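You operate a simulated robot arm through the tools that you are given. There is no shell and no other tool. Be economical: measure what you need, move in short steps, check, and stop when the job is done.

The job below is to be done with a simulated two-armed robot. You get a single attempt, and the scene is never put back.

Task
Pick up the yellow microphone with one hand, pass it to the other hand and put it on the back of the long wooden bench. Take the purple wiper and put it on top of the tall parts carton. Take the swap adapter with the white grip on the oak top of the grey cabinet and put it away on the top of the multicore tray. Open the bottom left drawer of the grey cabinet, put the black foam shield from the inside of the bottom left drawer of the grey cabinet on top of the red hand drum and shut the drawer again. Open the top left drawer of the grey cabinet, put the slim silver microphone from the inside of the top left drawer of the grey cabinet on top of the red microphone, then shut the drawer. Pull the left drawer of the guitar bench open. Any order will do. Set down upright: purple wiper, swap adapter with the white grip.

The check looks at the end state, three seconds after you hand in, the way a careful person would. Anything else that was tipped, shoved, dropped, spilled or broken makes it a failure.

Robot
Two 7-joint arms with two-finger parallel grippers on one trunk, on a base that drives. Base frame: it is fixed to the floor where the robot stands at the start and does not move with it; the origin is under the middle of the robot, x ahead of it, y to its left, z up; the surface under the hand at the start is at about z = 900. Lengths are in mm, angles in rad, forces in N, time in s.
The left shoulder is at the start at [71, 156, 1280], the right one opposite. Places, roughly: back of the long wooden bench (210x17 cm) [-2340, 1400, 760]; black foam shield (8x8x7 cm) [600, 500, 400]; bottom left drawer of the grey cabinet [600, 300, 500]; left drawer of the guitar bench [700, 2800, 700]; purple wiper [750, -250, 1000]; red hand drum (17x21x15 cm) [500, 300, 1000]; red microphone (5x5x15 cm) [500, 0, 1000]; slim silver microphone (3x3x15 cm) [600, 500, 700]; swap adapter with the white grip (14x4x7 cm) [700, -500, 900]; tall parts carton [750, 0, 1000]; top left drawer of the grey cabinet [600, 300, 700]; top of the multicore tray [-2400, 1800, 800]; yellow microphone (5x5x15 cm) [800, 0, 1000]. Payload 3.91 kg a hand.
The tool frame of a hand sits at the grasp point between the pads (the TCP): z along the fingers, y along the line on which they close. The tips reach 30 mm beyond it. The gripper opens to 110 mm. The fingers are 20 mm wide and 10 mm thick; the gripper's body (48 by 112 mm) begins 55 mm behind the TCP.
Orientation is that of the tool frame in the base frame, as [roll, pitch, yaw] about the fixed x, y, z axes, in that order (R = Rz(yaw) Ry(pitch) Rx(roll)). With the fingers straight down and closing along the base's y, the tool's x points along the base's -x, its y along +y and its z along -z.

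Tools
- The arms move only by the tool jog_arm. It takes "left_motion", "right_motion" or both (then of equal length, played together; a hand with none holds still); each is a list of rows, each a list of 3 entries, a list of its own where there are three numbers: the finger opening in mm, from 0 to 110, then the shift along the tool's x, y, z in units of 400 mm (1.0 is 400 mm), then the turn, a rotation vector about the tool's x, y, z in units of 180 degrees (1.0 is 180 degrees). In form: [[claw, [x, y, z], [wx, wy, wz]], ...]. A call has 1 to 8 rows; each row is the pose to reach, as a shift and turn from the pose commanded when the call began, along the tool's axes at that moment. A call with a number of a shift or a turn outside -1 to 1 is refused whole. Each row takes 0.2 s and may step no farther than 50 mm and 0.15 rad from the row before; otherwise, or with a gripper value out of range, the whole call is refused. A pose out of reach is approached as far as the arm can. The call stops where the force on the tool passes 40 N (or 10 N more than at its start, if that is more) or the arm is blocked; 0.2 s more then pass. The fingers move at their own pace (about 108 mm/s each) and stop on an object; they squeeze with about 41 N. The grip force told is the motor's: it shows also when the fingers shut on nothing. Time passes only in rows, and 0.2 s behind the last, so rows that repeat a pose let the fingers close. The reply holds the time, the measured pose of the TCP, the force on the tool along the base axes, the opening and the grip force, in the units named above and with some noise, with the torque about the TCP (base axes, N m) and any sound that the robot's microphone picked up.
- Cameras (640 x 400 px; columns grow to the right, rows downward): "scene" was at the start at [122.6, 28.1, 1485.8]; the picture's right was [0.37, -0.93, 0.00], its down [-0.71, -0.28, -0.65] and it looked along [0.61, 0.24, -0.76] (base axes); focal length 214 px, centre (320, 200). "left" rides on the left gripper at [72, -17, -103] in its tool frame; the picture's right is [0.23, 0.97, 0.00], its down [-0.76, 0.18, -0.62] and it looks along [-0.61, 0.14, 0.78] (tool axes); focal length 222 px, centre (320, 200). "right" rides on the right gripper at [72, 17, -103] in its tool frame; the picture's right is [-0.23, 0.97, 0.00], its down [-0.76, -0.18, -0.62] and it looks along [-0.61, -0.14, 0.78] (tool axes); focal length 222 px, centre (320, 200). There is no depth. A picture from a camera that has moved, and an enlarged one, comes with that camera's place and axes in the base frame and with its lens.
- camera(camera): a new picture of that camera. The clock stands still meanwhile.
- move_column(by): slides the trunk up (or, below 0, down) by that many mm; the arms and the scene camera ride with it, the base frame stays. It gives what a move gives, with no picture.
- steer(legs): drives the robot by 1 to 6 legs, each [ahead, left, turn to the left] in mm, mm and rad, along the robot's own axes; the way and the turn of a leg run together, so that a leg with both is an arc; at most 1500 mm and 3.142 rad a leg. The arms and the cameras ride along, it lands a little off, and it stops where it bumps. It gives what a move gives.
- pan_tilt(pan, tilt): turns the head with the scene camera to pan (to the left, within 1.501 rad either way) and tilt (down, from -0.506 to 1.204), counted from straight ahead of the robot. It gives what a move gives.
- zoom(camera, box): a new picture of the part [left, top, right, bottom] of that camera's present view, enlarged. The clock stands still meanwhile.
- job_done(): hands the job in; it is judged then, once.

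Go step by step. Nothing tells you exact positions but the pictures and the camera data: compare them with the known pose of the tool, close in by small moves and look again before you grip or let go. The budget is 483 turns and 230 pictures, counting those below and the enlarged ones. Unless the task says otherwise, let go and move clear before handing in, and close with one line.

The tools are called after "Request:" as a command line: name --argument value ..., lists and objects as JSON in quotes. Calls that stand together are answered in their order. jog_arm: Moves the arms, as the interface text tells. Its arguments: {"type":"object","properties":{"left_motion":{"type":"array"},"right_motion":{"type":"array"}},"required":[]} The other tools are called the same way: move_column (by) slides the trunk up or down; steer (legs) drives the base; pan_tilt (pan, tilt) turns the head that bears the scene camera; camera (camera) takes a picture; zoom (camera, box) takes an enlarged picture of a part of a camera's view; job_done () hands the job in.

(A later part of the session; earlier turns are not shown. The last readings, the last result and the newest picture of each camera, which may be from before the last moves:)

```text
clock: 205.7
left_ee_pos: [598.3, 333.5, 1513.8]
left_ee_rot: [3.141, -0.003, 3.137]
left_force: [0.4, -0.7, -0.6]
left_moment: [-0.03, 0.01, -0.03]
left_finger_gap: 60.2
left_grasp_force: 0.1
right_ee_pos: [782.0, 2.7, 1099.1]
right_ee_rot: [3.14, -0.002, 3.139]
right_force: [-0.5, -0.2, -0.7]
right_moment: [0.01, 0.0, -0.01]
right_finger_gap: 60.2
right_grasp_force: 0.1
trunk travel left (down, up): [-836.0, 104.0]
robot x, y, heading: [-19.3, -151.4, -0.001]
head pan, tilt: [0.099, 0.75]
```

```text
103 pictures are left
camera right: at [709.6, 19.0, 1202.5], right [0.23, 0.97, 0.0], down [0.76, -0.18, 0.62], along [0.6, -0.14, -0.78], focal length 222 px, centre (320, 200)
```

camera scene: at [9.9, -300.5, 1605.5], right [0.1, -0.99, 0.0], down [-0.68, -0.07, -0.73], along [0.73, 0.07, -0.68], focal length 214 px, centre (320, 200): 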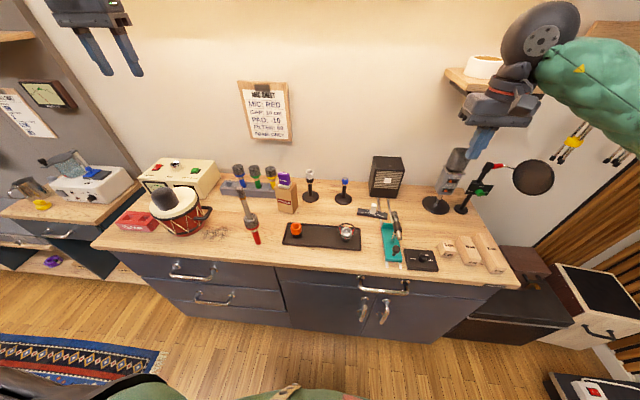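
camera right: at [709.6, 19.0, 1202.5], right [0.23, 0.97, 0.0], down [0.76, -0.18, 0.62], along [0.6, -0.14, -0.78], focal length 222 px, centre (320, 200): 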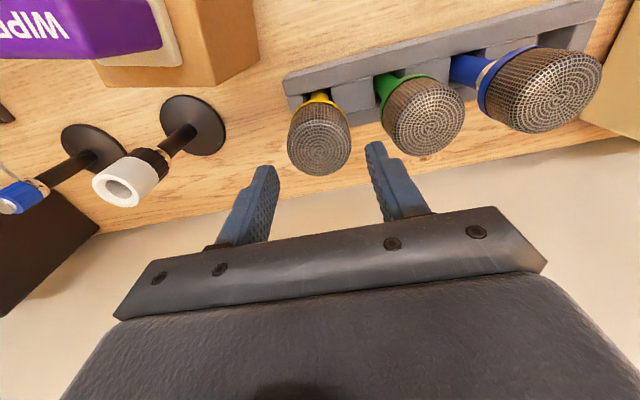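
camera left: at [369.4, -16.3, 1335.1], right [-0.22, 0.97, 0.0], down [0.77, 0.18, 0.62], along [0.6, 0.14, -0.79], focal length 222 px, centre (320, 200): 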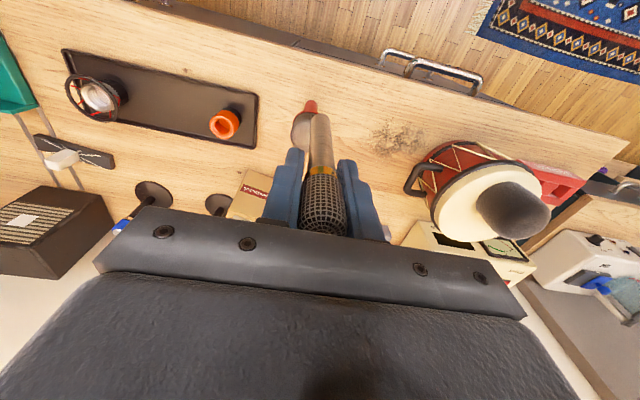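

Centred over the yellow mic. Descend to z≈1030 and close.

Request:
jog_arm --right_motion '[[62, [0.004, 0.001, 0.08], [0, 0, 0]], [62, [0.004, 0.001, 0.1725], [0, 0, 0]], [20, [0.004, 0.001, 0.1725], [0, 0, 0]], [20, [0.004, 0.001, 0.1725], [0, 0, 0]], [20, [0.004, 0.001, 0.1725], [0, 0, 0]]]'

Request:
camera --camera "right"

```text
clock: 206.9
left_ee_pos: [596.3, 333.6, 1513.1]
left_ee_rot: [-3.141, -0.007, 3.135]
left_force: [0.3, 0.0, 0.2]
left_moment: [0.02, 0.0, 0.02]
left_finger_gap: 60.0
left_grasp_force: 0.1
right_ee_pos: [778.4, 1.3, 1027.6]
right_ee_rot: [-3.14, -0.001, 3.14]
right_force: [0.3, -0.6, 0.0]
right_moment: [-0.04, 0.02, -0.01]
right_finger_gap: 49.2
right_grasp_force: 40.8
trunk travel left (down, up): [-836.0, 104.0]
robot x, y, heading: [-19.0, -155.4, -0.0]
head pan, tilt: [0.099, 0.75]
```

```text
102 pictures are left
camera right: at [705.2, 18.5, 1132.6], right [0.23, 0.97, 0.0], down [0.76, -0.18, 0.62], along [0.6, -0.14, -0.78], focal length 222 px, centre (320, 200)
```

right: 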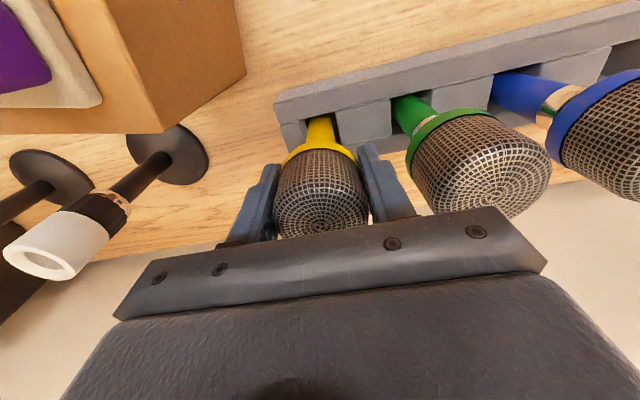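

Gripped the yellow head (49 mm). Lift it straight up out of the rack.

Request:
jog_arm --right_motion '[[20, [0, 0, -0.04], [0, 0, 0]], [20, [0, 0, -0.12], [0, 0, 0]], [20, [0, 0, -0.22], [0, 0, 0]], [20, [0, 0, -0.33], [0, 0, 0]], [20, [0, 0, -0.45], [0, 0, 0]], [20, [0, 0, -0.57], [0, 0, 0]], [20, [0, 0, -0.69], [0, 0, 0]], [20, [0, 0, -0.75], [0, 0, 0]]]'

Request:
camera --camera "scene"

```text
clock: 208.7
left_ee_pos: [597.3, 333.2, 1514.2]
left_ee_rot: [3.14, -0.006, 3.137]
left_force: [0.8, -0.3, 1.1]
left_moment: [-0.03, 0.0, 0.01]
left_finger_gap: 60.0
left_grasp_force: 0.2
right_ee_pos: [778.5, 1.9, 1328.0]
right_ee_rot: [-3.14, -0.001, 3.138]
right_force: [1.0, -0.3, -2.5]
right_moment: [-0.02, 0.0, 0.0]
right_finger_gap: 49.4
right_grasp_force: 40.8
trunk travel left (down, up): [-836.0, 104.0]
robot x, y, heading: [-21.0, -153.5, 0.0]
head pan, tilt: [0.099, 0.75]
```

```text
101 pictures are left
camera scene: at [112.8, -145.2, 1605.5], right [0.1, -1.0, 0.0], down [-0.68, -0.07, -0.73], along [0.73, 0.07, -0.68], focal length 214 px, centre (320, 200)
```

scene: 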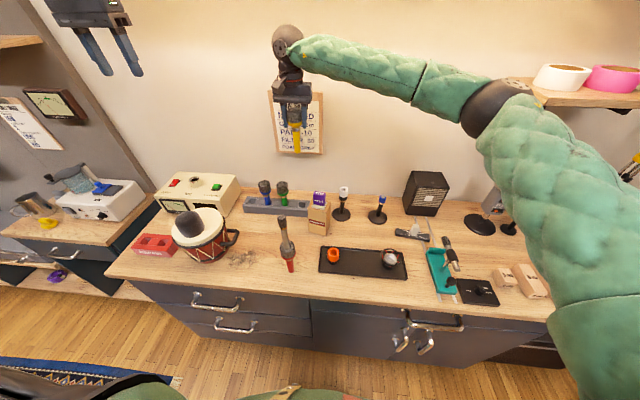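

Yellow mic in the right hand. Retract to the right of the tower and back the robot away for the handover.

Request:
jog_arm --right_motion '[[20, [0.08, -0.06, 0], [0, 0, 0]], [20, [0.16, -0.12, 0], [0, 0, 0]], [20, [0.24, -0.18, 0], [0, 0, 0]], [20, [0.32, -0.25, 0], [0, 0, 0]], [20, [0.4, -0.32, 0], [0, 0, 0]], [20, [0.48, -0.39, 0], [0, 0, 0]]]'

Request:
steer --legs '[[-420, 0, 0]]'

Request:
jog_arm --left_motion '[[70, [0, 0, 0], [0, -0.042, 0]], [70, [0, 0, 0], [0, -0.084, 0]], [70, [0, 0, 0], [0, -0.126, 0]], [70, [0, 0, 0], [0, -0.168, 0]], [70, [0, 0, 0], [0, -0.21, 0]], [70, [0, 0, 0], [0, -0.25, 0]]]'

Request:
camera --camera "scene"

```text
clock: 210.1
left_ee_pos: [595.9, 331.4, 1515.3]
left_ee_rot: [-3.141, -0.002, 3.138]
left_force: [-0.3, -0.5, 0.2]
left_moment: [0.01, -0.01, 0.01]
left_finger_gap: 60.2
left_grasp_force: 0.0
right_ee_pos: [586.4, -155.5, 1332.1]
right_ee_rot: [-3.141, -0.002, 3.14]
right_force: [0.3, -0.2, -3.1]
right_moment: [-0.01, -0.01, 0.01]
right_finger_gap: 49.4
right_grasp_force: 40.5
trunk travel left (down, up): [-836.0, 104.0]
robot x, y, heading: [-21.5, -154.0, -0.004]
head pan, tilt: [0.099, 0.75]
```

```text
clock: 212.7
left_ee_pos: [178.6, 330.4, 1512.4]
left_ee_rot: [-3.141, -0.005, 3.132]
left_force: [0.4, -0.4, -0.3]
left_moment: [-0.01, -0.02, 0.01]
left_finger_gap: 59.8
left_grasp_force: 0.1
right_ee_pos: [167.3, -156.0, 1330.8]
right_ee_rot: [-3.141, -0.004, 3.137]
right_force: [-0.8, -1.3, -2.8]
right_moment: [-0.01, 0.01, 0.05]
right_finger_gap: 49.4
right_grasp_force: 41.1
trunk travel left (down, up): [-836.0, 104.0]
robot x, y, heading: [-438.0, -151.4, -0.009]
head pan, tilt: [0.099, 0.75]
```

```text
clock: 214.1
left_ee_pos: [176.5, 332.0, 1512.6]
left_ee_rot: [-3.138, 0.784, 3.133]
left_force: [-0.9, -0.1, -0.1]
left_moment: [0.01, -0.02, -0.02]
left_finger_gap: 70.0
left_grasp_force: 0.1
right_ee_pos: [165.9, -155.0, 1330.8]
right_ee_rot: [-3.141, -0.001, 3.133]
right_force: [-0.5, 0.4, -2.8]
right_moment: [-0.01, -0.01, -0.02]
right_finger_gap: 49.6
right_grasp_force: 41.3
trunk travel left (down, up): [-836.0, 104.0]
robot x, y, heading: [-441.4, -151.3, -0.003]
head pan, tilt: [0.099, 0.75]
```

```text
100 pictures are left
camera scene: at [-308.8, -143.5, 1605.7], right [0.09, -1.0, 0.0], down [-0.68, -0.07, -0.73], along [0.73, 0.07, -0.68], focal length 214 px, centre (320, 200)
```

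scene: 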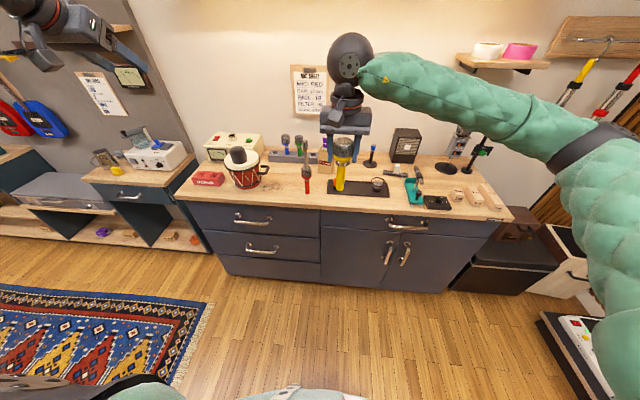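

Both hands are free of the bench. Bring the mic to the handover spot and start moving the left hand (tilted 45°) toward it.

Request:
jog_arm --left_motion '[[70, [0.036, -0.1, 0.045], [0, 0, 0]], [70, [0.072, -0.2, 0.09], [0, 0, 0]], [70, [0.108, -0.3, 0.135], [0, 0, 0]], [70, [0.144, -0.4, 0.18], [0, 0, 0]], [70, [0.18, -0.5, 0.225], [0, 0, 0]], [70, [0.216, -0.6, 0.27], [0, 0, 0]]]' --right_motion '[[20, [-0.07, 0.014, 0.03], [0, 0, 0]], [20, [-0.14, 0.028, 0.06], [0, 0, 0]], [20, [-0.21, 0.042, 0.1], [0, 0, 0]], [20, [-0.28, 0.056, 0.15], [0, 0, 0]], [20, [-0.31, 0.085, 0.2], [0, 0, 0]], [20, [-0.31, 0.085, 0.2], [0, 0, 0]]]'

Request:
camera --camera "scene"

Request:
camera --camera "left"

```text
clock: 215.5
left_ee_pos: [191.0, 88.1, 1376.5]
left_ee_rot: [-3.141, 0.777, 3.131]
left_force: [0.4, 0.2, 0.8]
left_moment: [0.03, 0.0, 0.03]
left_finger_gap: 69.9
left_grasp_force: 0.0
right_ee_pos: [291.4, -123.3, 1250.8]
right_ee_rot: [3.14, -0.004, 3.135]
right_force: [-0.4, -0.3, -2.4]
right_moment: [0.02, -0.03, 0.01]
right_finger_gap: 49.4
right_grasp_force: 41.2
trunk travel left (down, up): [-836.0, 104.0]
robot x, y, heading: [-443.1, -154.8, -0.009]
head pan, tilt: [0.099, 0.75]
```

```text
99 pictures are left
camera scene: at [-306.8, -147.0, 1605.4], right [0.1, -1.0, 0.0], down [-0.68, -0.06, -0.73], along [0.73, 0.07, -0.68], focal length 214 px, centre (320, 200)
```

scene: 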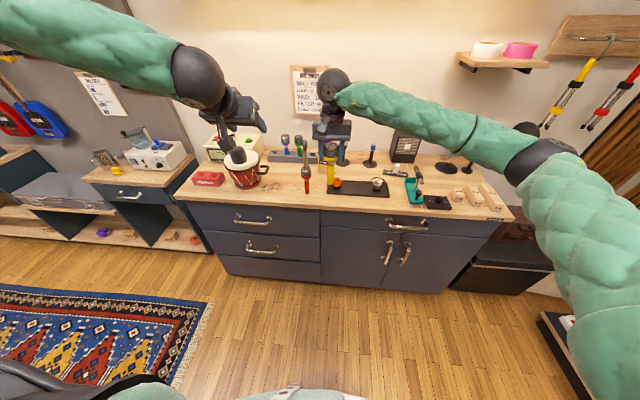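

```text
98 pictures are left
camera left: at [66.7, 72.3, 1400.8], right [-0.15, 0.98, -0.16], down [0.11, 0.18, 0.98], along [0.98, 0.13, -0.13], focal length 222 px, centre (320, 200)
```

left: 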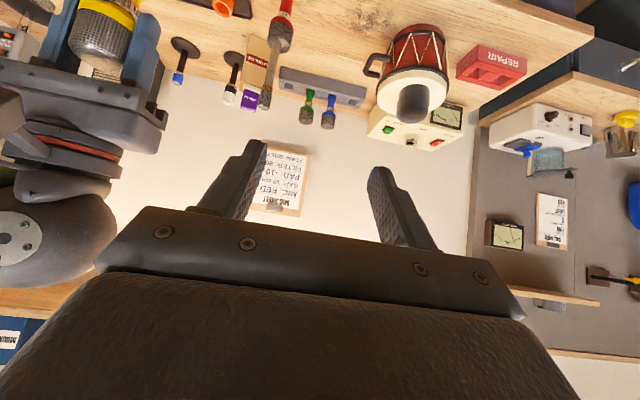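

Lower the left hand first, then move across behind the mic.

Request:
jog_arm --left_motion '[[70, [0.065, 0, 0.08], [0, 0, 0]], [70, [0.13, 0, 0.16], [0, 0, 0]], [70, [0.187, 0, 0.24], [0, 0, 0]], [70, [0.187, -0.11, 0.24], [0, 0, 0]], [70, [0.187, -0.22, 0.24], [0, 0, 0]], [70, [0.187, -0.33, 0.24], [0, 0, 0]], [70, [0.187, -0.43, 0.24], [0, 0, 0]], [70, [0.187, -0.525, 0.24], [0, 0, 0]]]'

Request:
camera --camera "left"

Request:
camera --camera "scene"

```text
clock: 217.3
left_ee_pos: [205.5, -114.3, 1257.0]
left_ee_rot: [-3.14, 0.78, 3.134]
left_force: [0.8, -0.2, -0.4]
left_moment: [0.03, 0.0, -0.02]
left_finger_gap: 70.0
left_grasp_force: 0.0
left hand out of reach, approached as far as the arm can: row 8
right_ee_pos: [293.1, -122.3, 1249.6]
right_ee_rot: [-3.141, -0.005, 3.135]
right_force: [0.9, 0.8, -3.2]
right_moment: [0.01, 0.04, -0.01]
right_finger_gap: 49.4
right_grasp_force: 41.0
trunk travel left (down, up): [-836.0, 104.0]
robot x, y, heading: [-441.7, -156.2, -0.004]
head pan, tilt: [0.099, 0.75]
```

```text
97 pictures are left
camera left: at [79.6, -131.0, 1279.7], right [-0.15, 0.97, -0.16], down [0.11, 0.18, 0.98], along [0.98, 0.13, -0.13], focal length 222 px, centre (320, 200)
```

left: 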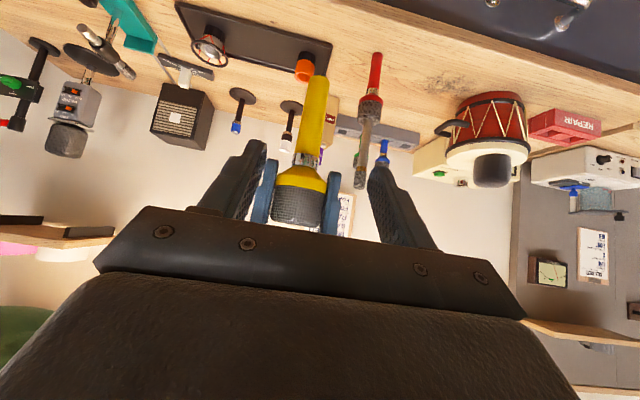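

```text
96 pictures are left
camera scene: at [-306.0, -145.2, 1605.5], right [0.1, -1.0, 0.0], down [-0.68, -0.06, -0.73], along [0.73, 0.07, -0.68], focal length 214 px, centre (320, 200)
```

scene: 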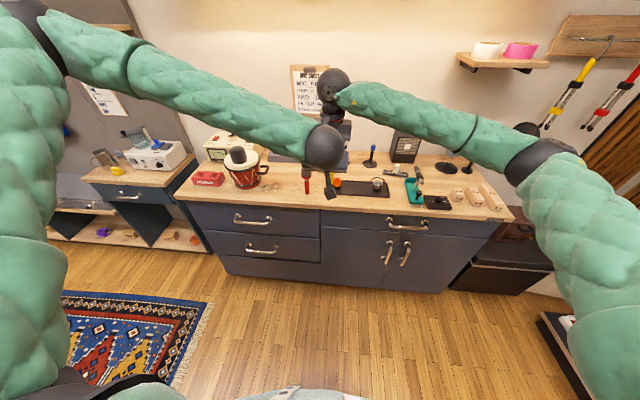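

The mic handle is in line. Shift the right hand +10 mm in y and advance the left hand along its axis.

Request:
jog_arm --right_motion '[[20, [0, 0.022, 0], [0, 0, 0]], [20, [0, 0.022, 0], [0, 0, 0]], [20, [0, 0.022, 0], [0, 0, 0]]]' --left_motion '[[70, [0, 0, 0.07], [0, 0, 0]], [70, [0, 0, 0.14], [0, 0, 0]], [70, [0, 0, 0.21], [0, 0, 0]]]'

Request:
camera --camera "left"

```text
clock: 218.1
left_ee_pos: [258.9, -91.8, 1210.7]
left_ee_rot: [-3.138, 0.78, 3.133]
left_force: [0.2, -0.1, 0.0]
left_moment: [0.03, 0.0, 0.0]
left_finger_gap: 69.9
left_grasp_force: 0.1
left hand out of reach, approached as far as the arm can: row 1, 2, 3
right_ee_pos: [289.8, -113.4, 1251.0]
right_ee_rot: [3.141, -0.002, 3.136]
right_force: [0.1, -0.3, -2.2]
right_moment: [-0.02, -0.02, 0.0]
right_finger_gap: 49.7
right_grasp_force: 41.1
trunk travel left (down, up): [-836.0, 104.0]
robot x, y, heading: [-438.8, -150.5, -0.009]
head pan, tilt: [0.099, 0.75]
```

```text
95 pictures are left
camera left: at [133.2, -107.5, 1233.9], right [-0.15, 0.98, -0.16], down [0.1, 0.18, 0.98], along [0.98, 0.13, -0.13], focal length 222 px, centre (320, 200)
```

left: 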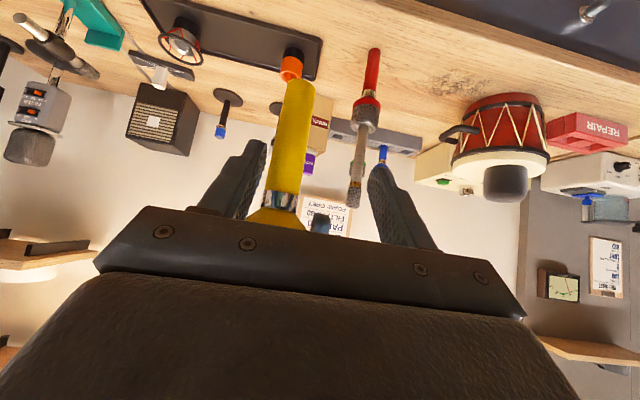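

The left arm is at its sideways limit; bring the mic 35 mm toward it, and finish the approach.

Request:
jog_arm --right_motion '[[20, [0, 0.045, 0], [0, 0, 0]], [20, [0, 0.09, 0], [0, 0, 0]], [20, [0, 0.09, 0], [0, 0, 0]], [20, [0, 0.09, 0], [0, 0, 0]]]' --left_motion '[[70, [0, 0.02, 0], [0, 0, 0]], [70, [0, 0.04, 0], [0, 0, 0]], [70, [0, 0.04, 0.05], [0, 0, 0]], [70, [0, 0.04, 0.0975], [0, 0, 0]]]'

Request:
camera --camera "left"

Request:
camera --camera "right"

```text
clock: 219.1
left_ee_pos: [286.6, -72.2, 1182.8]
left_ee_rot: [-3.138, 0.78, 3.136]
left_force: [-7.8, 2.4, 4.2]
left_moment: [-0.17, -0.55, -0.02]
left_finger_gap: 70.0
left_grasp_force: 0.1
right_ee_pos: [290.8, -76.5, 1250.5]
right_ee_rot: [-3.141, -0.003, 3.133]
right_force: [9.1, -2.0, -6.2]
right_moment: [-0.06, -0.01, -0.04]
right_finger_gap: 47.5
right_grasp_force: 41.0
trunk travel left (down, up): [-836.0, 104.0]
robot x, y, heading: [-444.6, -153.3, -0.007]
head pan, tilt: [0.099, 0.75]
```

```text
94 pictures are left
camera left: at [161.9, -87.7, 1205.1], right [-0.15, 0.97, -0.16], down [0.11, 0.18, 0.98], along [0.98, 0.13, -0.13], focal length 222 px, centre (320, 200)
```

left: 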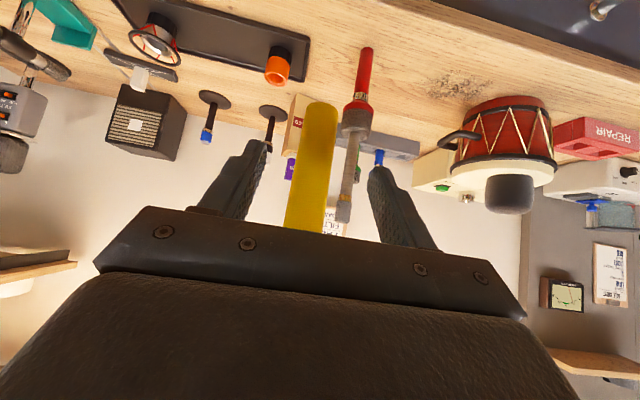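

```text
93 pictures are left
camera right: at [218.9, -59.1, 1354.4], right [0.23, 0.97, 0.0], down [0.76, -0.18, 0.62], along [0.6, -0.15, -0.78], focal length 222 px, centre (320, 200)
```

right: 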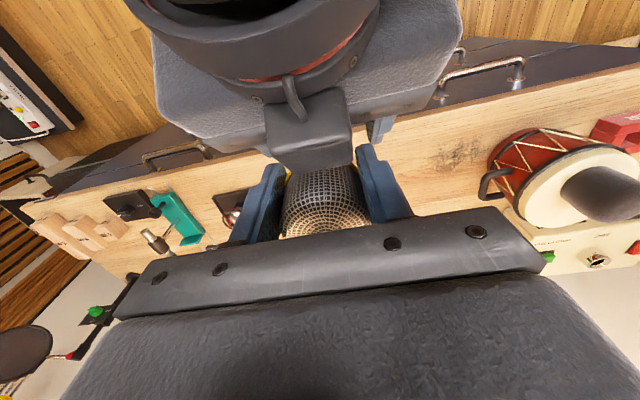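

The left palm touches the mic head. Move the left hand 20 mm lower and slightly back.

Request:
jog_arm --left_motion '[[70, [0.01, 0, -0.03], [0, 0, 0]], [70, [0.05, 0, -0.01], [0, 0, 0]], [70, [0.05, 0, 0.022], [0, 0, 0]]]'

Request:
camera --camera "left"

```text
clock: 219.9
left_ee_pos: [277.9, -64.5, 1167.2]
left_ee_rot: [-3.138, 0.781, 3.135]
left_force: [-0.5, -1.2, -0.4]
left_moment: [-0.01, -0.03, 0.01]
left_finger_gap: 70.1
left_grasp_force: 0.1
left hand out of reach, approached as far as the arm can: row 2, 3
right_ee_pos: [290.8, -77.0, 1251.6]
right_ee_rot: [-3.141, -0.003, 3.137]
right_force: [0.2, 0.6, -3.9]
right_moment: [0.02, 0.03, 0.0]
right_finger_gap: 47.4
right_grasp_force: 41.3
trunk travel left (down, up): [-836.0, 104.0]
robot x, y, heading: [-441.1, -149.0, -0.003]
head pan, tilt: [0.099, 0.75]
```

```text
92 pictures are left
camera left: at [152.3, -81.5, 1190.6], right [-0.15, 0.98, -0.16], down [0.1, 0.18, 0.98], along [0.98, 0.13, -0.13], focal length 222 px, centre (320, 200)
```

left: 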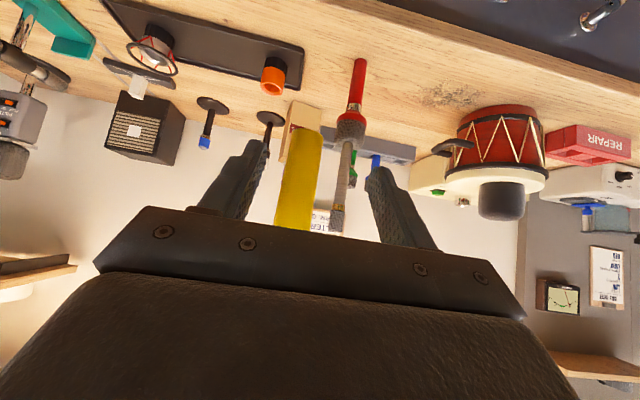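

Bring the mic to the left hand's grasp centre with the right arm, then close the left fingers.

Request:
jog_arm --right_motion '[[20, [0.016, 0.014, 0], [0, 0, 0]], [20, [0.03, 0.028, 0], [0, 0, 0]], [20, [0.03, 0.028, 0], [0, 0, 0]]]'

Request:
camera --camera "left"

```text
clock: 220.7
left_ee_pos: [276.5, -65.0, 1165.7]
left_ee_rot: [-3.139, 0.776, 3.134]
left_force: [-17.5, 10.1, -0.1]
left_moment: [-0.72, -1.25, 0.0]
left_finger_gap: 69.9
left_grasp_force: 0.1
right_ee_pos: [279.2, -66.7, 1248.8]
right_ee_rot: [-3.141, -0.001, 3.132]
right_force: [17.1, -9.7, -3.2]
right_moment: [-0.13, -0.17, 0.03]
right_finger_gap: 46.8
right_grasp_force: 40.7
trunk travel left (down, up): [-836.0, 104.0]
robot x, y, heading: [-442.7, -150.9, -0.007]
head pan, tilt: [0.099, 0.75]
```

```text
91 pictures are left
camera left: at [152.0, -81.8, 1190.4], right [-0.15, 0.98, -0.16], down [0.11, 0.18, 0.98], along [0.98, 0.13, -0.13], focal length 222 px, centre (320, 200)
```

left: 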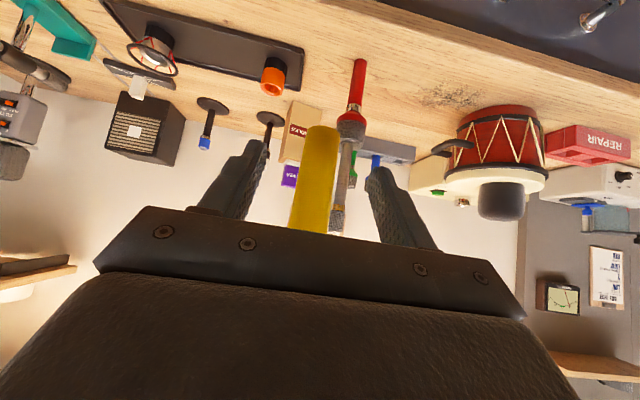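

Slight contact again; ease the right hand 8 mm forward and close the left fingers.

Request:
jog_arm --right_motion '[[20, [-0.02, 0, 0], [0, 0, 0]], [20, [-0.02, 0, 0], [0, 0, 0]], [20, [-0.02, 0, 0], [0, 0, 0]], [20, [-0.02, 0, 0], [0, 0, 0]], [20, [-0.02, 0, 0], [0, 0, 0]]]' --left_motion '[[70, [0, 0, 0], [0, 0, 0]], [40, [0, 0, 0], [0, 0, 0]], [20, [0, 0, 0], [0, 0, 0]], [0, [0, 0, 0], [0, 0, 0]], [0, [0, 0, 0], [0, 0, 0]]]'

Request:
camera --camera "left"

Request:
camera --camera "right"

```text
clock: 221.9
left_ee_pos: [277.7, -64.7, 1166.9]
left_ee_rot: [-3.138, 0.78, 3.134]
left_force: [8.5, -5.2, 0.8]
left_moment: [0.8, 0.16, 0.26]
left_finger_gap: 23.3
left_grasp_force: 41.6
right_ee_pos: [286.5, -66.2, 1251.0]
right_ee_rot: [-3.142, -0.004, 3.136]
right_force: [-9.1, 4.6, -3.0]
right_moment: [-0.39, 0.6, -0.34]
right_finger_gap: 46.8
right_grasp_force: 41.0
trunk travel left (down, up): [-836.0, 104.0]
robot x, y, heading: [-440.8, -150.6, -0.004]
head pan, tilt: [0.099, 0.75]
```

```text
90 pictures are left
camera left: at [152.7, -81.8, 1190.8], right [-0.15, 0.98, -0.16], down [0.1, 0.18, 0.98], along [0.98, 0.13, -0.13], focal length 222 px, centre (320, 200)
```

left: 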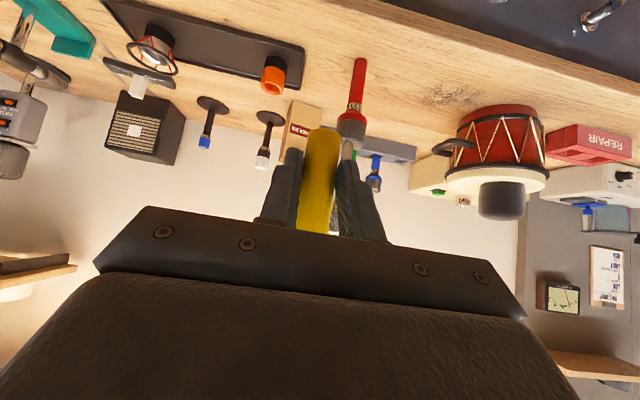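

```text
89 pictures are left
camera right: at [213.7, -48.9, 1354.2], right [0.23, 0.97, 0.0], down [0.76, -0.18, 0.62], along [0.6, -0.15, -0.78], focal length 222 px, centre (320, 200)
```

right: 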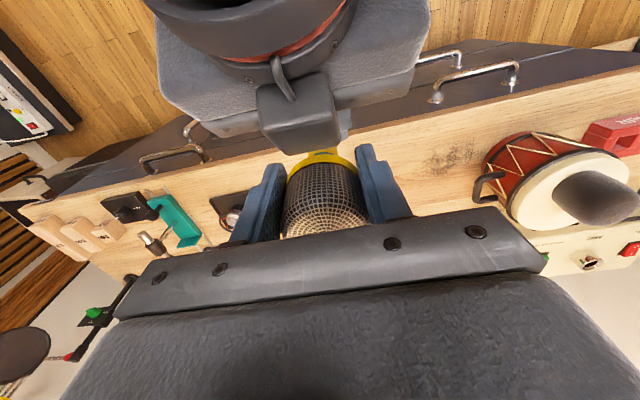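

Left hand grips the handle (23 mm). Release with the right and lift it clear.

Request:
jog_arm --right_motion '[[60, [0, 0, 0], [0, 0, 0]], [75, [0, 0, 0], [0, 0, 0]], [75, [0, 0, -0.05], [0, 0, 0]], [75, [0, 0, -0.15], [0, 0, 0]], [75, [0, 0, -0.27], [0, 0, 0]], [75, [0, 0, -0.38], [0, 0, 0]]]'

Request:
camera --camera "left"

Request:
camera --camera "scene"

```text
clock: 223.3
left_ee_pos: [277.1, -65.0, 1168.0]
left_ee_rot: [-3.14, 0.78, 3.135]
left_force: [1.3, 0.1, 0.3]
left_moment: [0.05, 0.06, 0.04]
left_finger_gap: 23.2
left_grasp_force: 40.9
right_ee_pos: [290.1, -66.6, 1402.8]
right_ee_rot: [-3.14, 0.0, 3.133]
right_force: [-0.2, -0.2, 0.0]
right_moment: [-0.02, -0.01, -0.02]
right_finger_gap: 75.0
right_grasp_force: 0.1
trunk travel left (down, up): [-836.0, 104.0]
robot x, y, heading: [-444.7, -153.7, -0.002]
head pan, tilt: [0.099, 0.75]
```

```text
88 pictures are left
camera left: at [151.7, -81.3, 1190.9], right [-0.15, 0.97, -0.16], down [0.1, 0.18, 0.98], along [0.98, 0.13, -0.13], focal length 222 px, centre (320, 200)
```

left: 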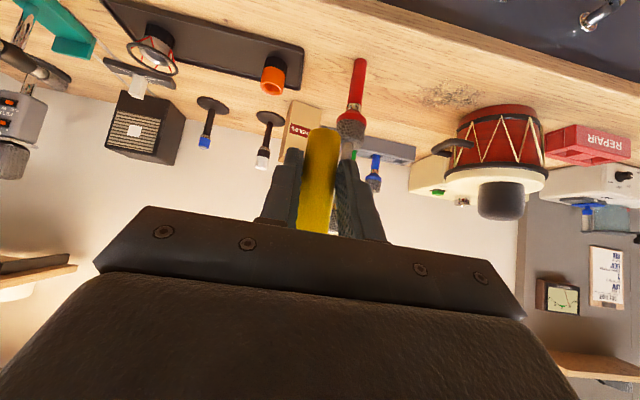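

```text
87 pictures are left
camera scene: at [-309.0, -144.2, 1605.5], right [0.09, -1.0, 0.0], down [-0.68, -0.06, -0.73], along [0.73, 0.07, -0.68], focal length 214 px, centre (320, 200)
```

scene: 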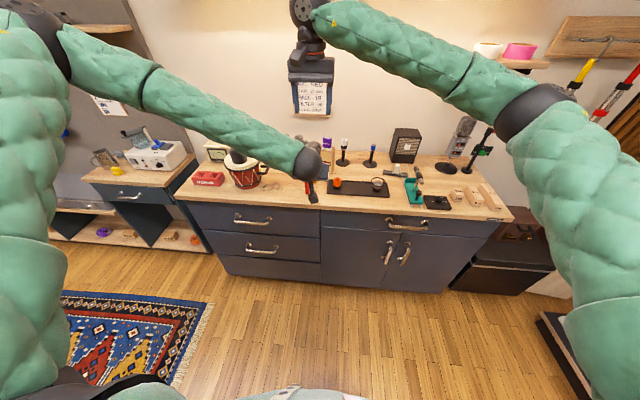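

Handover done. Separate the arms: left to its side, right to its side.

Request:
jog_arm --left_motion '[[0, [-0.019, 0.105, -0.048], [0, 0, 0]], [0, [-0.038, 0.21, -0.096], [0, 0, 0]], [0, [-0.058, 0.315, -0.145], [0, 0, 0]], [0, [-0.077, 0.42, -0.194], [0, 0, 0]], [0, [-0.096, 0.525, -0.243], [0, 0, 0]], [0, [-0.115, 0.63, -0.292], [0, 0, 0]], [0, [-0.135, 0.735, -0.341], [0, 0, 0]], [0, [-0.155, 0.84, -0.39], [0, 0, 0]]]' --right_motion '[[75, [0.036, -0.115, 0.009], [0, 0, 0]], [75, [0.072, -0.23, 0.018], [0, 0, 0]], [75, [0.108, -0.345, 0.027], [0, 0, 0]], [75, [0.144, -0.46, 0.036], [0, 0, 0]], [75, [0.18, -0.575, 0.045], [0, 0, 0]], [75, [0.216, -0.69, 0.054], [0, 0, 0]], [75, [0.252, -0.805, 0.063], [0, 0, 0]], [75, [0.285, -0.92, 0.07], [0, 0, 0]]]'

Request:
camera --camera "scene"

```text
clock: 225.1
left_ee_pos: [210.7, 269.1, 1322.4]
left_ee_rot: [-3.139, 0.784, 3.132]
left_force: [0.0, 0.5, -3.9]
left_moment: [-0.03, 0.04, 0.02]
left_finger_gap: 23.1
left_grasp_force: 41.0
right_ee_pos: [169.7, -435.2, 1376.1]
right_ee_rot: [-3.141, -0.001, 3.136]
right_force: [-0.5, -1.2, 1.3]
right_moment: [-0.02, -0.05, 0.02]
right_finger_gap: 75.0
right_grasp_force: 0.2
trunk travel left (down, up): [-836.0, 104.0]
robot x, y, heading: [-442.4, -152.3, -0.004]
head pan, tilt: [0.099, 0.75]
```

```text
86 pictures are left
camera scene: at [-312.1, -144.7, 1606.0], right [0.09, -1.0, 0.0], down [-0.68, -0.06, -0.73], along [0.73, 0.07, -0.68], focal length 214 px, centre (320, 200)
```

scene: 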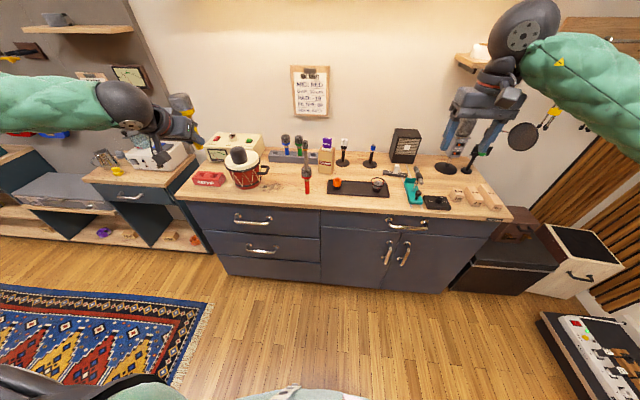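

Now the swap adapter. Move the robot right 180 and forward 390 mm, then look.

Request:
steer --legs '[[0, -180, 0], [390, 0, 0]]'

Request:
pan_tilt --pan -0.15 --tilt 0.85

Request:
camera --camera "scene"

Request:
camera --camera "right"

```text
clock: 228.7
left_ee_pos: [603.9, 91.1, 1320.8]
left_ee_rot: [-3.14, 0.78, -3.141]
left_force: [-0.2, -0.6, -2.6]
left_moment: [-0.02, 0.08, -0.01]
left_finger_gap: 23.2
left_grasp_force: 41.3
right_ee_pos: [567.3, -612.2, 1375.5]
right_ee_rot: [3.142, -0.002, -3.141]
right_force: [-0.8, 0.2, 1.5]
right_moment: [0.01, 0.0, -0.01]
right_finger_gap: 74.8
right_grasp_force: 0.0
trunk travel left (down, up): [-836.0, 104.0]
robot x, y, heading: [-47.1, -336.3, 0.003]
head pan, tilt: [0.099, 0.75]
```

```text
clock: 229.5
left_ee_pos: [604.9, 91.9, 1319.8]
left_ee_rot: [-3.14, 0.78, -3.141]
left_force: [-0.6, 0.7, -3.0]
left_moment: [0.02, 0.03, 0.0]
left_finger_gap: 22.6
left_grasp_force: 41.5
right_ee_pos: [568.5, -613.5, 1373.7]
right_ee_rot: [-3.139, -0.001, -3.138]
right_force: [0.4, -0.5, 1.6]
right_moment: [-0.03, -0.01, 0.04]
right_finger_gap: 75.1
right_grasp_force: 0.1
trunk travel left (down, up): [-836.0, 104.0]
robot x, y, heading: [-48.8, -336.2, 0.002]
head pan, tilt: [-0.15, 0.85]
```

```text
85 pictures are left
camera scene: at [80.5, -347.0, 1597.5], right [-0.15, -0.99, 0.0], down [-0.74, 0.11, -0.66], along [0.65, -0.1, -0.75], focal length 214 px, centre (320, 200)
```

scene: 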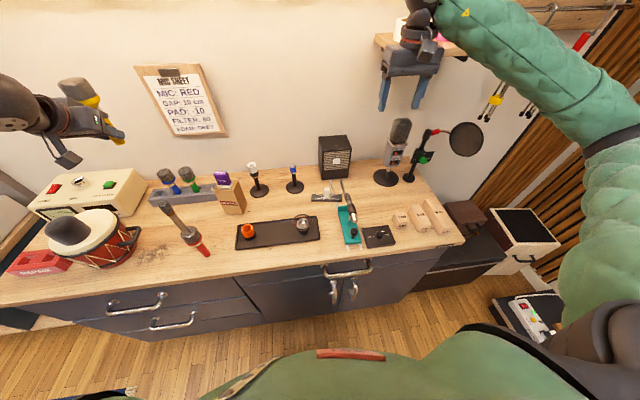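

```text
84 pictures are left
camera right: at [495.6, -596.5, 1478.9], right [0.23, 0.97, 0.0], down [0.76, -0.18, 0.62], along [0.61, -0.14, -0.78], focal length 222 px, centre (320, 200)
```

right: 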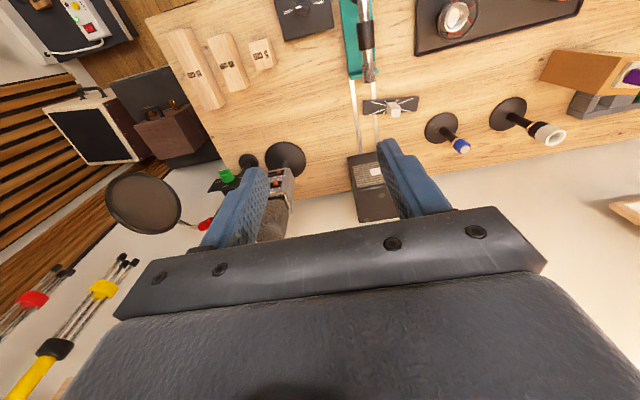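

Request:
zoom --camera "right" --box '[330, 50, 460, 150]'

Request:
zoom --camera "scene" --box '[290, 160, 390, 250]'

```text
4.00 times, centred on (395, 100) of right
camera zoom: at [495.6, -596.5, 1478.9], right [0.23, 0.97, 0.0], down [0.76, -0.18, 0.62], along [0.61, -0.14, -0.78], focal length 888 px, centre (20, 600)
```

zoom: 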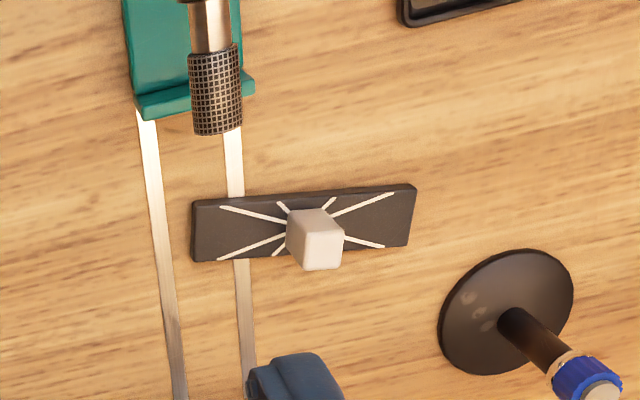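

```text
4.44 times, centred on (340, 205) of scene
camera zoom: at [80.5, -347.0, 1597.5], right [-0.15, -0.99, 0.0], down [-0.74, 0.11, -0.66], along [0.65, -0.1, -0.75], focal length 953 px, centre (231, 178)
```

zoom: 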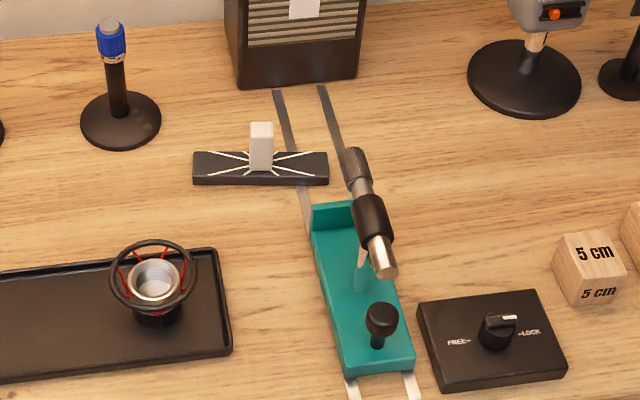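

Adapter post top: about [694,-466,960], bar yawed −9.7°. Bring the right hand above it with that yaw.

Request:
jog_arm --right_motion '[[75, [-0.04, 0.046, 0.095], [0, 0, 0.02]], [75, [-0.08, 0.092, 0.19], [0, 0, 0.04]], [75, [-0.12, 0.138, 0.285], [0, 0, 0.054]], [75, [-0.16, 0.184, 0.38], [0, 0, 0.054]], [75, [-0.2, 0.23, 0.475], [0, 0, 0.054]], [75, [-0.24, 0.276, 0.57], [0, 0, 0.054]], [75, [-0.28, 0.322, 0.66], [0, 0, 0.054]], [75, [-0.315, 0.3675, 0.74], [0, 0, 0.054]]]'

Request:
camera --camera "right"

```text
clock: 231.3
left_ee_pos: [605.6, 90.3, 1320.0]
left_ee_rot: [-3.14, 0.781, -3.139]
left_force: [-0.1, 0.4, -2.6]
left_moment: [0.0, 0.06, 0.02]
left_finger_gap: 23.0
left_grasp_force: 41.0
right_ee_pos: [691.6, -466.7, 1079.1]
right_ee_rot: [-3.138, -0.003, 2.972]
right_force: [-0.2, 0.0, -0.4]
right_moment: [0.01, 0.04, -0.04]
right_finger_gap: 74.9
right_grasp_force: 0.0
trunk travel left (down, up): [-836.0, 104.0]
robot x, y, heading: [-49.5, -339.4, 0.0]
head pan, tilt: [-0.15, 0.85]
```

```text
81 pictures are left
camera right: at [623.1, -438.2, 1182.9], right [0.39, 0.92, 0.0], down [0.72, -0.3, 0.62], along [0.57, -0.24, -0.78], focal length 222 px, centre (320, 200)
```

right: 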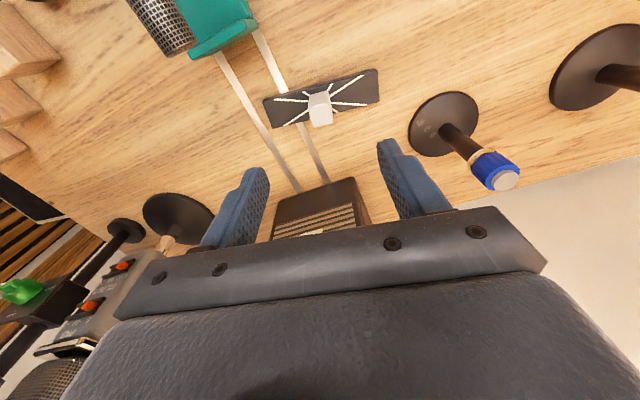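

Request:
jog_arm --right_motion '[[60, [0.0135, 0.005, 0.1], [0, 0, 0]], [60, [0.0135, 0.005, 0.2], [0, 0, 0]]]'

Request:
camera --camera "right"

Request:
zoom --camera "scene" --box '[290, 130, 390, 220]'

```text
clock: 231.9
left_ee_pos: [604.9, 90.8, 1319.5]
left_ee_rot: [-3.14, 0.779, 3.141]
left_force: [0.2, -0.8, -1.4]
left_moment: [0.0, 0.08, -0.01]
left_finger_gap: 23.0
left_grasp_force: 41.2
right_ee_pos: [686.5, -463.3, 996.8]
right_ee_rot: [-3.141, -0.003, 2.973]
right_force: [-0.2, 0.2, 0.0]
right_moment: [0.0, 0.02, -0.03]
right_finger_gap: 60.1
right_grasp_force: 0.1
trunk travel left (down, up): [-836.0, 104.0]
robot x, y, heading: [-47.1, -331.2, 0.01]
head pan, tilt: [-0.15, 0.85]
```

```text
80 pictures are left
camera right: at [617.5, -434.8, 1101.8], right [0.39, 0.92, 0.0], down [0.72, -0.3, 0.62], along [0.57, -0.24, -0.78], focal length 222 px, centre (320, 200)
```

right: 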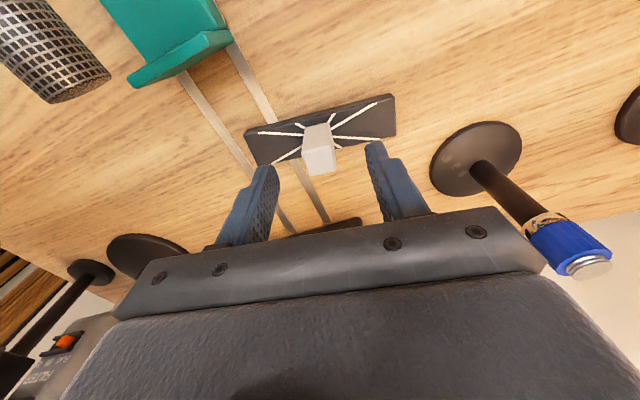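

```text
4.44 times, centred on (340, 175) of scene
camera zoom: at [80.7, -347.0, 1597.6], right [-0.15, -0.99, 0.0], down [-0.74, 0.11, -0.66], along [0.65, -0.1, -0.75], focal length 953 px, centre (231, 311)
```

zoom: 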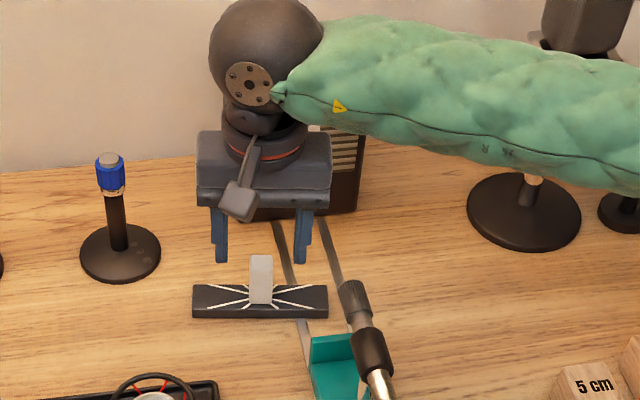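

Aligned. Descend 49 mm and close on the white grip.

Request:
jog_arm --right_motion '[[60, [-0.003, -0.003, 0.07], [0, 0, 0]], [60, [-0.003, -0.003, 0.122], [0, 0, 0]], [0, [-0.003, -0.003, 0.122], [0, 0, 0]], [0, [-0.003, -0.003, 0.122], [0, 0, 0]], [0, [-0.003, -0.003, 0.122], [0, 0, 0]]]'

Request:
jog_arm --right_motion '[[0, [0, 0, -0.02], [0, 0, 0]], [0, [0, 0, -0.06], [0, 0, 0]]]'

Request:
camera --camera "right"

```text
clock: 233.1
left_ee_pos: [604.4, 91.0, 1319.9]
left_ee_rot: [-3.141, 0.78, -3.141]
left_force: [0.5, 0.9, -2.9]
left_moment: [-0.01, 0.04, 0.02]
left_finger_gap: 22.8
left_grasp_force: 40.7
right_ee_pos: [688.5, -465.0, 947.6]
right_ee_rot: [-3.141, -0.002, 2.975]
right_force: [-0.6, 0.2, -0.1]
right_moment: [0.03, 0.01, 0.02]
right_finger_gap: 21.7
right_grasp_force: 40.9
trunk travel left (down, up): [-836.0, 104.0]
robot x, y, heading: [-48.7, -332.9, 0.005]
head pan, tilt: [-0.15, 0.85]
```

```text
clock: 233.7
left_ee_pos: [603.7, 92.3, 1320.6]
left_ee_rot: [-3.139, 0.782, -3.141]
left_force: [-0.6, 0.4, -3.1]
left_moment: [0.01, 0.05, 0.03]
left_finger_gap: 22.5
left_grasp_force: 40.8
right_ee_pos: [688.1, -464.1, 972.7]
right_ee_rot: [-3.138, -0.002, 2.975]
right_force: [-0.1, 0.1, -0.4]
right_moment: [0.0, 0.02, 0.01]
right_finger_gap: 21.4
right_grasp_force: 41.2
trunk travel left (down, up): [-836.0, 104.0]
robot x, y, heading: [-46.6, -337.2, 0.01]
head pan, tilt: [-0.15, 0.85]
```

```text
78 pictures are left
camera right: at [618.8, -436.0, 1077.0], right [0.39, 0.92, 0.0], down [0.72, -0.3, 0.62], along [0.57, -0.24, -0.78], focal length 222 px, centre (320, 200)
```

right: 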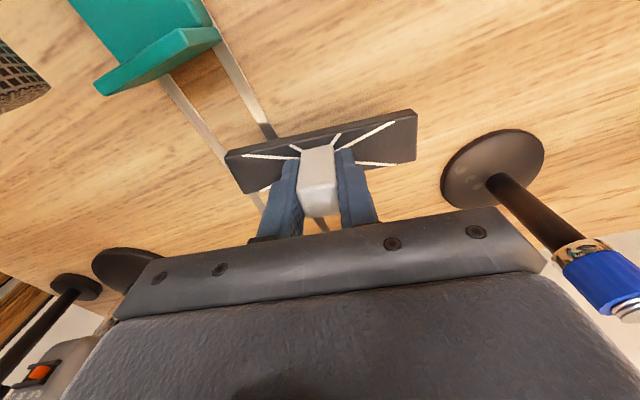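

The adapter is held upright. Lift, then back off and drive left toward the rear area.

Request:
jog_arm --right_motion '[[0, [0, 0, -0.1], [0, 0, 0]], [0, [0, 0, -0.21], [0, 0, 0]], [0, [0, 0, -0.32], [0, 0, 0]], [0, [0, 0, -0.43], [0, 0, 0]], [0, [0, 0, -0.54], [0, 0, 0]], [0, [0, 0, -0.65], [0, 0, 0]], [0, [0, 0, -0.76], [0, 0, 0]], [0, [0, 0, -0.84], [0, 0, 0]]]'

Request:
steer --legs '[[-400, 0, 0]]'

Request:
pan_tilt --pan 0.1 --tilt 0.6

Request:
camera --camera "scene"

Request:
steer --legs '[[0, 1300, 0]]'

Request:
pan_tilt --pan 1.5 --tilt 0.35

Request:
camera --camera "scene"

```text
clock: 235.5
left_ee_pos: [604.0, 92.4, 1320.1]
left_ee_rot: [-3.14, 0.781, -3.141]
left_force: [0.9, -0.2, -3.1]
left_moment: [-0.02, 0.05, 0.02]
left_finger_gap: 22.8
left_grasp_force: 40.4
right_ee_pos: [689.5, -464.7, 1309.1]
right_ee_rot: [-3.14, -0.002, 2.974]
right_force: [0.3, 0.1, -1.1]
right_moment: [0.02, 0.0, -0.01]
right_finger_gap: 21.3
right_grasp_force: 40.9
trunk travel left (down, up): [-836.0, 104.0]
robot x, y, heading: [-48.8, -338.4, 0.007]
head pan, tilt: [-0.15, 0.85]
```

```text
clock: 238.0
left_ee_pos: [208.4, 90.4, 1319.6]
left_ee_rot: [-3.139, 0.779, 3.141]
left_force: [-0.3, 0.0, -2.8]
left_moment: [0.01, 0.04, 0.0]
left_finger_gap: 22.6
left_grasp_force: 41.0
right_ee_pos: [293.3, -466.5, 1309.0]
right_ee_rot: [-3.141, -0.002, 2.974]
right_force: [0.2, -0.2, -1.3]
right_moment: [0.0, 0.03, 0.01]
right_finger_gap: 21.5
right_grasp_force: 41.0
trunk travel left (down, up): [-836.0, 104.0]
robot x, y, heading: [-445.9, -338.1, 0.002]
head pan, tilt: [-0.15, 0.85]
```

```text
clock: 238.7
left_ee_pos: [206.4, 90.4, 1321.5]
left_ee_rot: [-3.138, 0.781, 3.141]
left_force: [-0.2, 0.3, -3.1]
left_moment: [-0.03, 0.05, 0.01]
left_finger_gap: 22.8
left_grasp_force: 40.8
right_ee_pos: [293.4, -467.0, 1308.9]
right_ee_rot: [-3.14, -0.002, 2.975]
right_force: [1.2, -0.1, -1.3]
right_moment: [0.03, 0.03, -0.01]
right_finger_gap: 21.4
right_grasp_force: 40.8
trunk travel left (down, up): [-836.0, 104.0]
robot x, y, heading: [-447.8, -335.9, 0.006]
head pan, tilt: [0.099, 0.6]
```

```text
77 pictures are left
camera scene: at [-307.1, -328.0, 1618.5], right [0.1, -0.99, 0.0], down [-0.56, -0.06, -0.82], along [0.82, 0.08, -0.57], focal length 214 px, centre (320, 200)
```

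scene: 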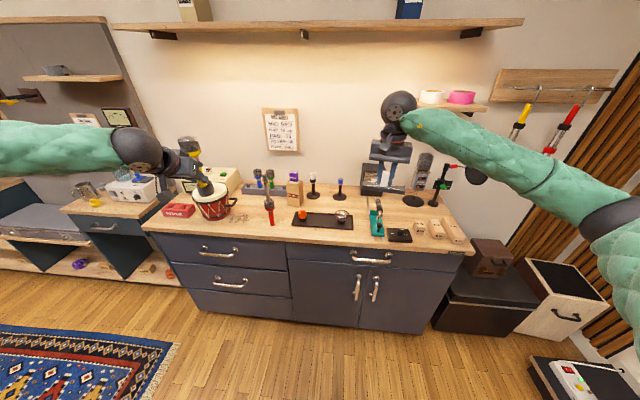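

```text
clock: 245.3
left_ee_pos: [239.1, 1376.5, 1319.6]
left_ee_rot: [-3.141, 0.779, 3.106]
left_force: [-0.3, 0.5, -3.6]
left_moment: [0.0, 0.07, 0.03]
left_finger_gap: 22.7
left_grasp_force: 40.5
right_ee_pos: [305.8, 817.3, 1309.7]
right_ee_rot: [-3.141, -0.001, 2.939]
right_force: [-0.4, -0.2, -0.9]
right_moment: [-0.02, -0.01, 0.01]
right_finger_gap: 21.3
right_grasp_force: 40.8
trunk travel left (down, up): [-836.0, 104.0]
robot x, y, heading: [-426.9, 974.7, -0.027]
head pan, tilt: [0.099, 0.6]
```

```text
clock: 246.8
left_ee_pos: [239.8, 1376.9, 1320.9]
left_ee_rot: [-3.14, 0.781, 3.106]
left_force: [0.3, -0.7, -2.6]
left_moment: [-0.02, 0.02, 0.03]
left_finger_gap: 22.5
left_grasp_force: 40.8
right_ee_pos: [306.4, 817.1, 1310.0]
right_ee_rot: [-3.14, -0.002, 2.94]
right_force: [-0.3, -1.0, -0.9]
right_moment: [-0.01, 0.02, -0.01]
right_finger_gap: 21.5
right_grasp_force: 41.1
trunk travel left (down, up): [-836.0, 104.0]
robot x, y, heading: [-429.0, 972.7, -0.031]
head pan, tilt: [1.499, 0.351]
```

```text
76 pictures are left
camera scene: at [-366.5, 1063.9, 1641.2], right [0.99, -0.1, 0.0], down [-0.04, -0.34, -0.94], along [0.1, 0.93, -0.34], focal length 214 px, centre (320, 200)
```

scene: 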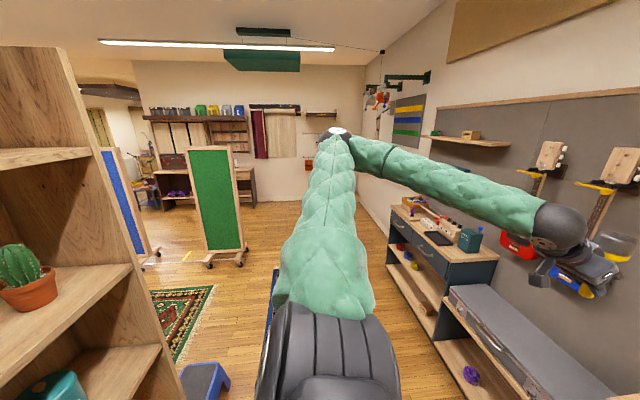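

The way left is clear; a partition and a stool stand near the bookshelf's end. I continue left to y≈2650, then look before turning around.

Request:
steer --legs '[[-40, 0, 0.03], [0, 1450, 0], [0, 230, 0]]'

Request:
camera --camera "scene"

```text
clock: 255.7
left_ee_pos: [196.3, 3040.0, 1320.3]
left_ee_rot: [-3.14, 0.78, 3.132]
left_force: [0.0, 0.3, -2.0]
left_moment: [0.02, 0.09, -0.01]
left_finger_gap: 22.7
left_grasp_force: 41.3
right_ee_pos: [276.7, 2482.2, 1308.9]
right_ee_rot: [-3.139, -0.002, 2.963]
right_force: [-0.2, 0.0, -0.3]
right_moment: [-0.02, 0.0, 0.02]
right_finger_gap: 21.2
right_grasp_force: 41.1
trunk travel left (down, up): [-836.0, 104.0]
robot x, y, heading: [-458.2, 2621.8, -0.006]
head pan, tilt: [1.499, 0.351]
```

```text
75 pictures are left
camera scene: at [-401.8, 2711.9, 1641.3], right [1.0, -0.08, 0.0], down [-0.03, -0.34, -0.94], along [0.07, 0.94, -0.34], focal length 214 px, centre (320, 200)
```

scene: 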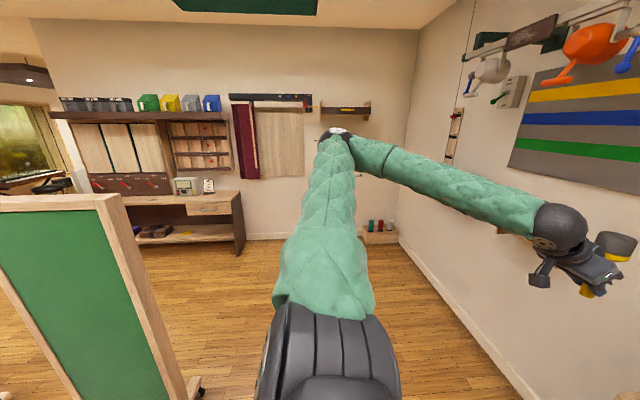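

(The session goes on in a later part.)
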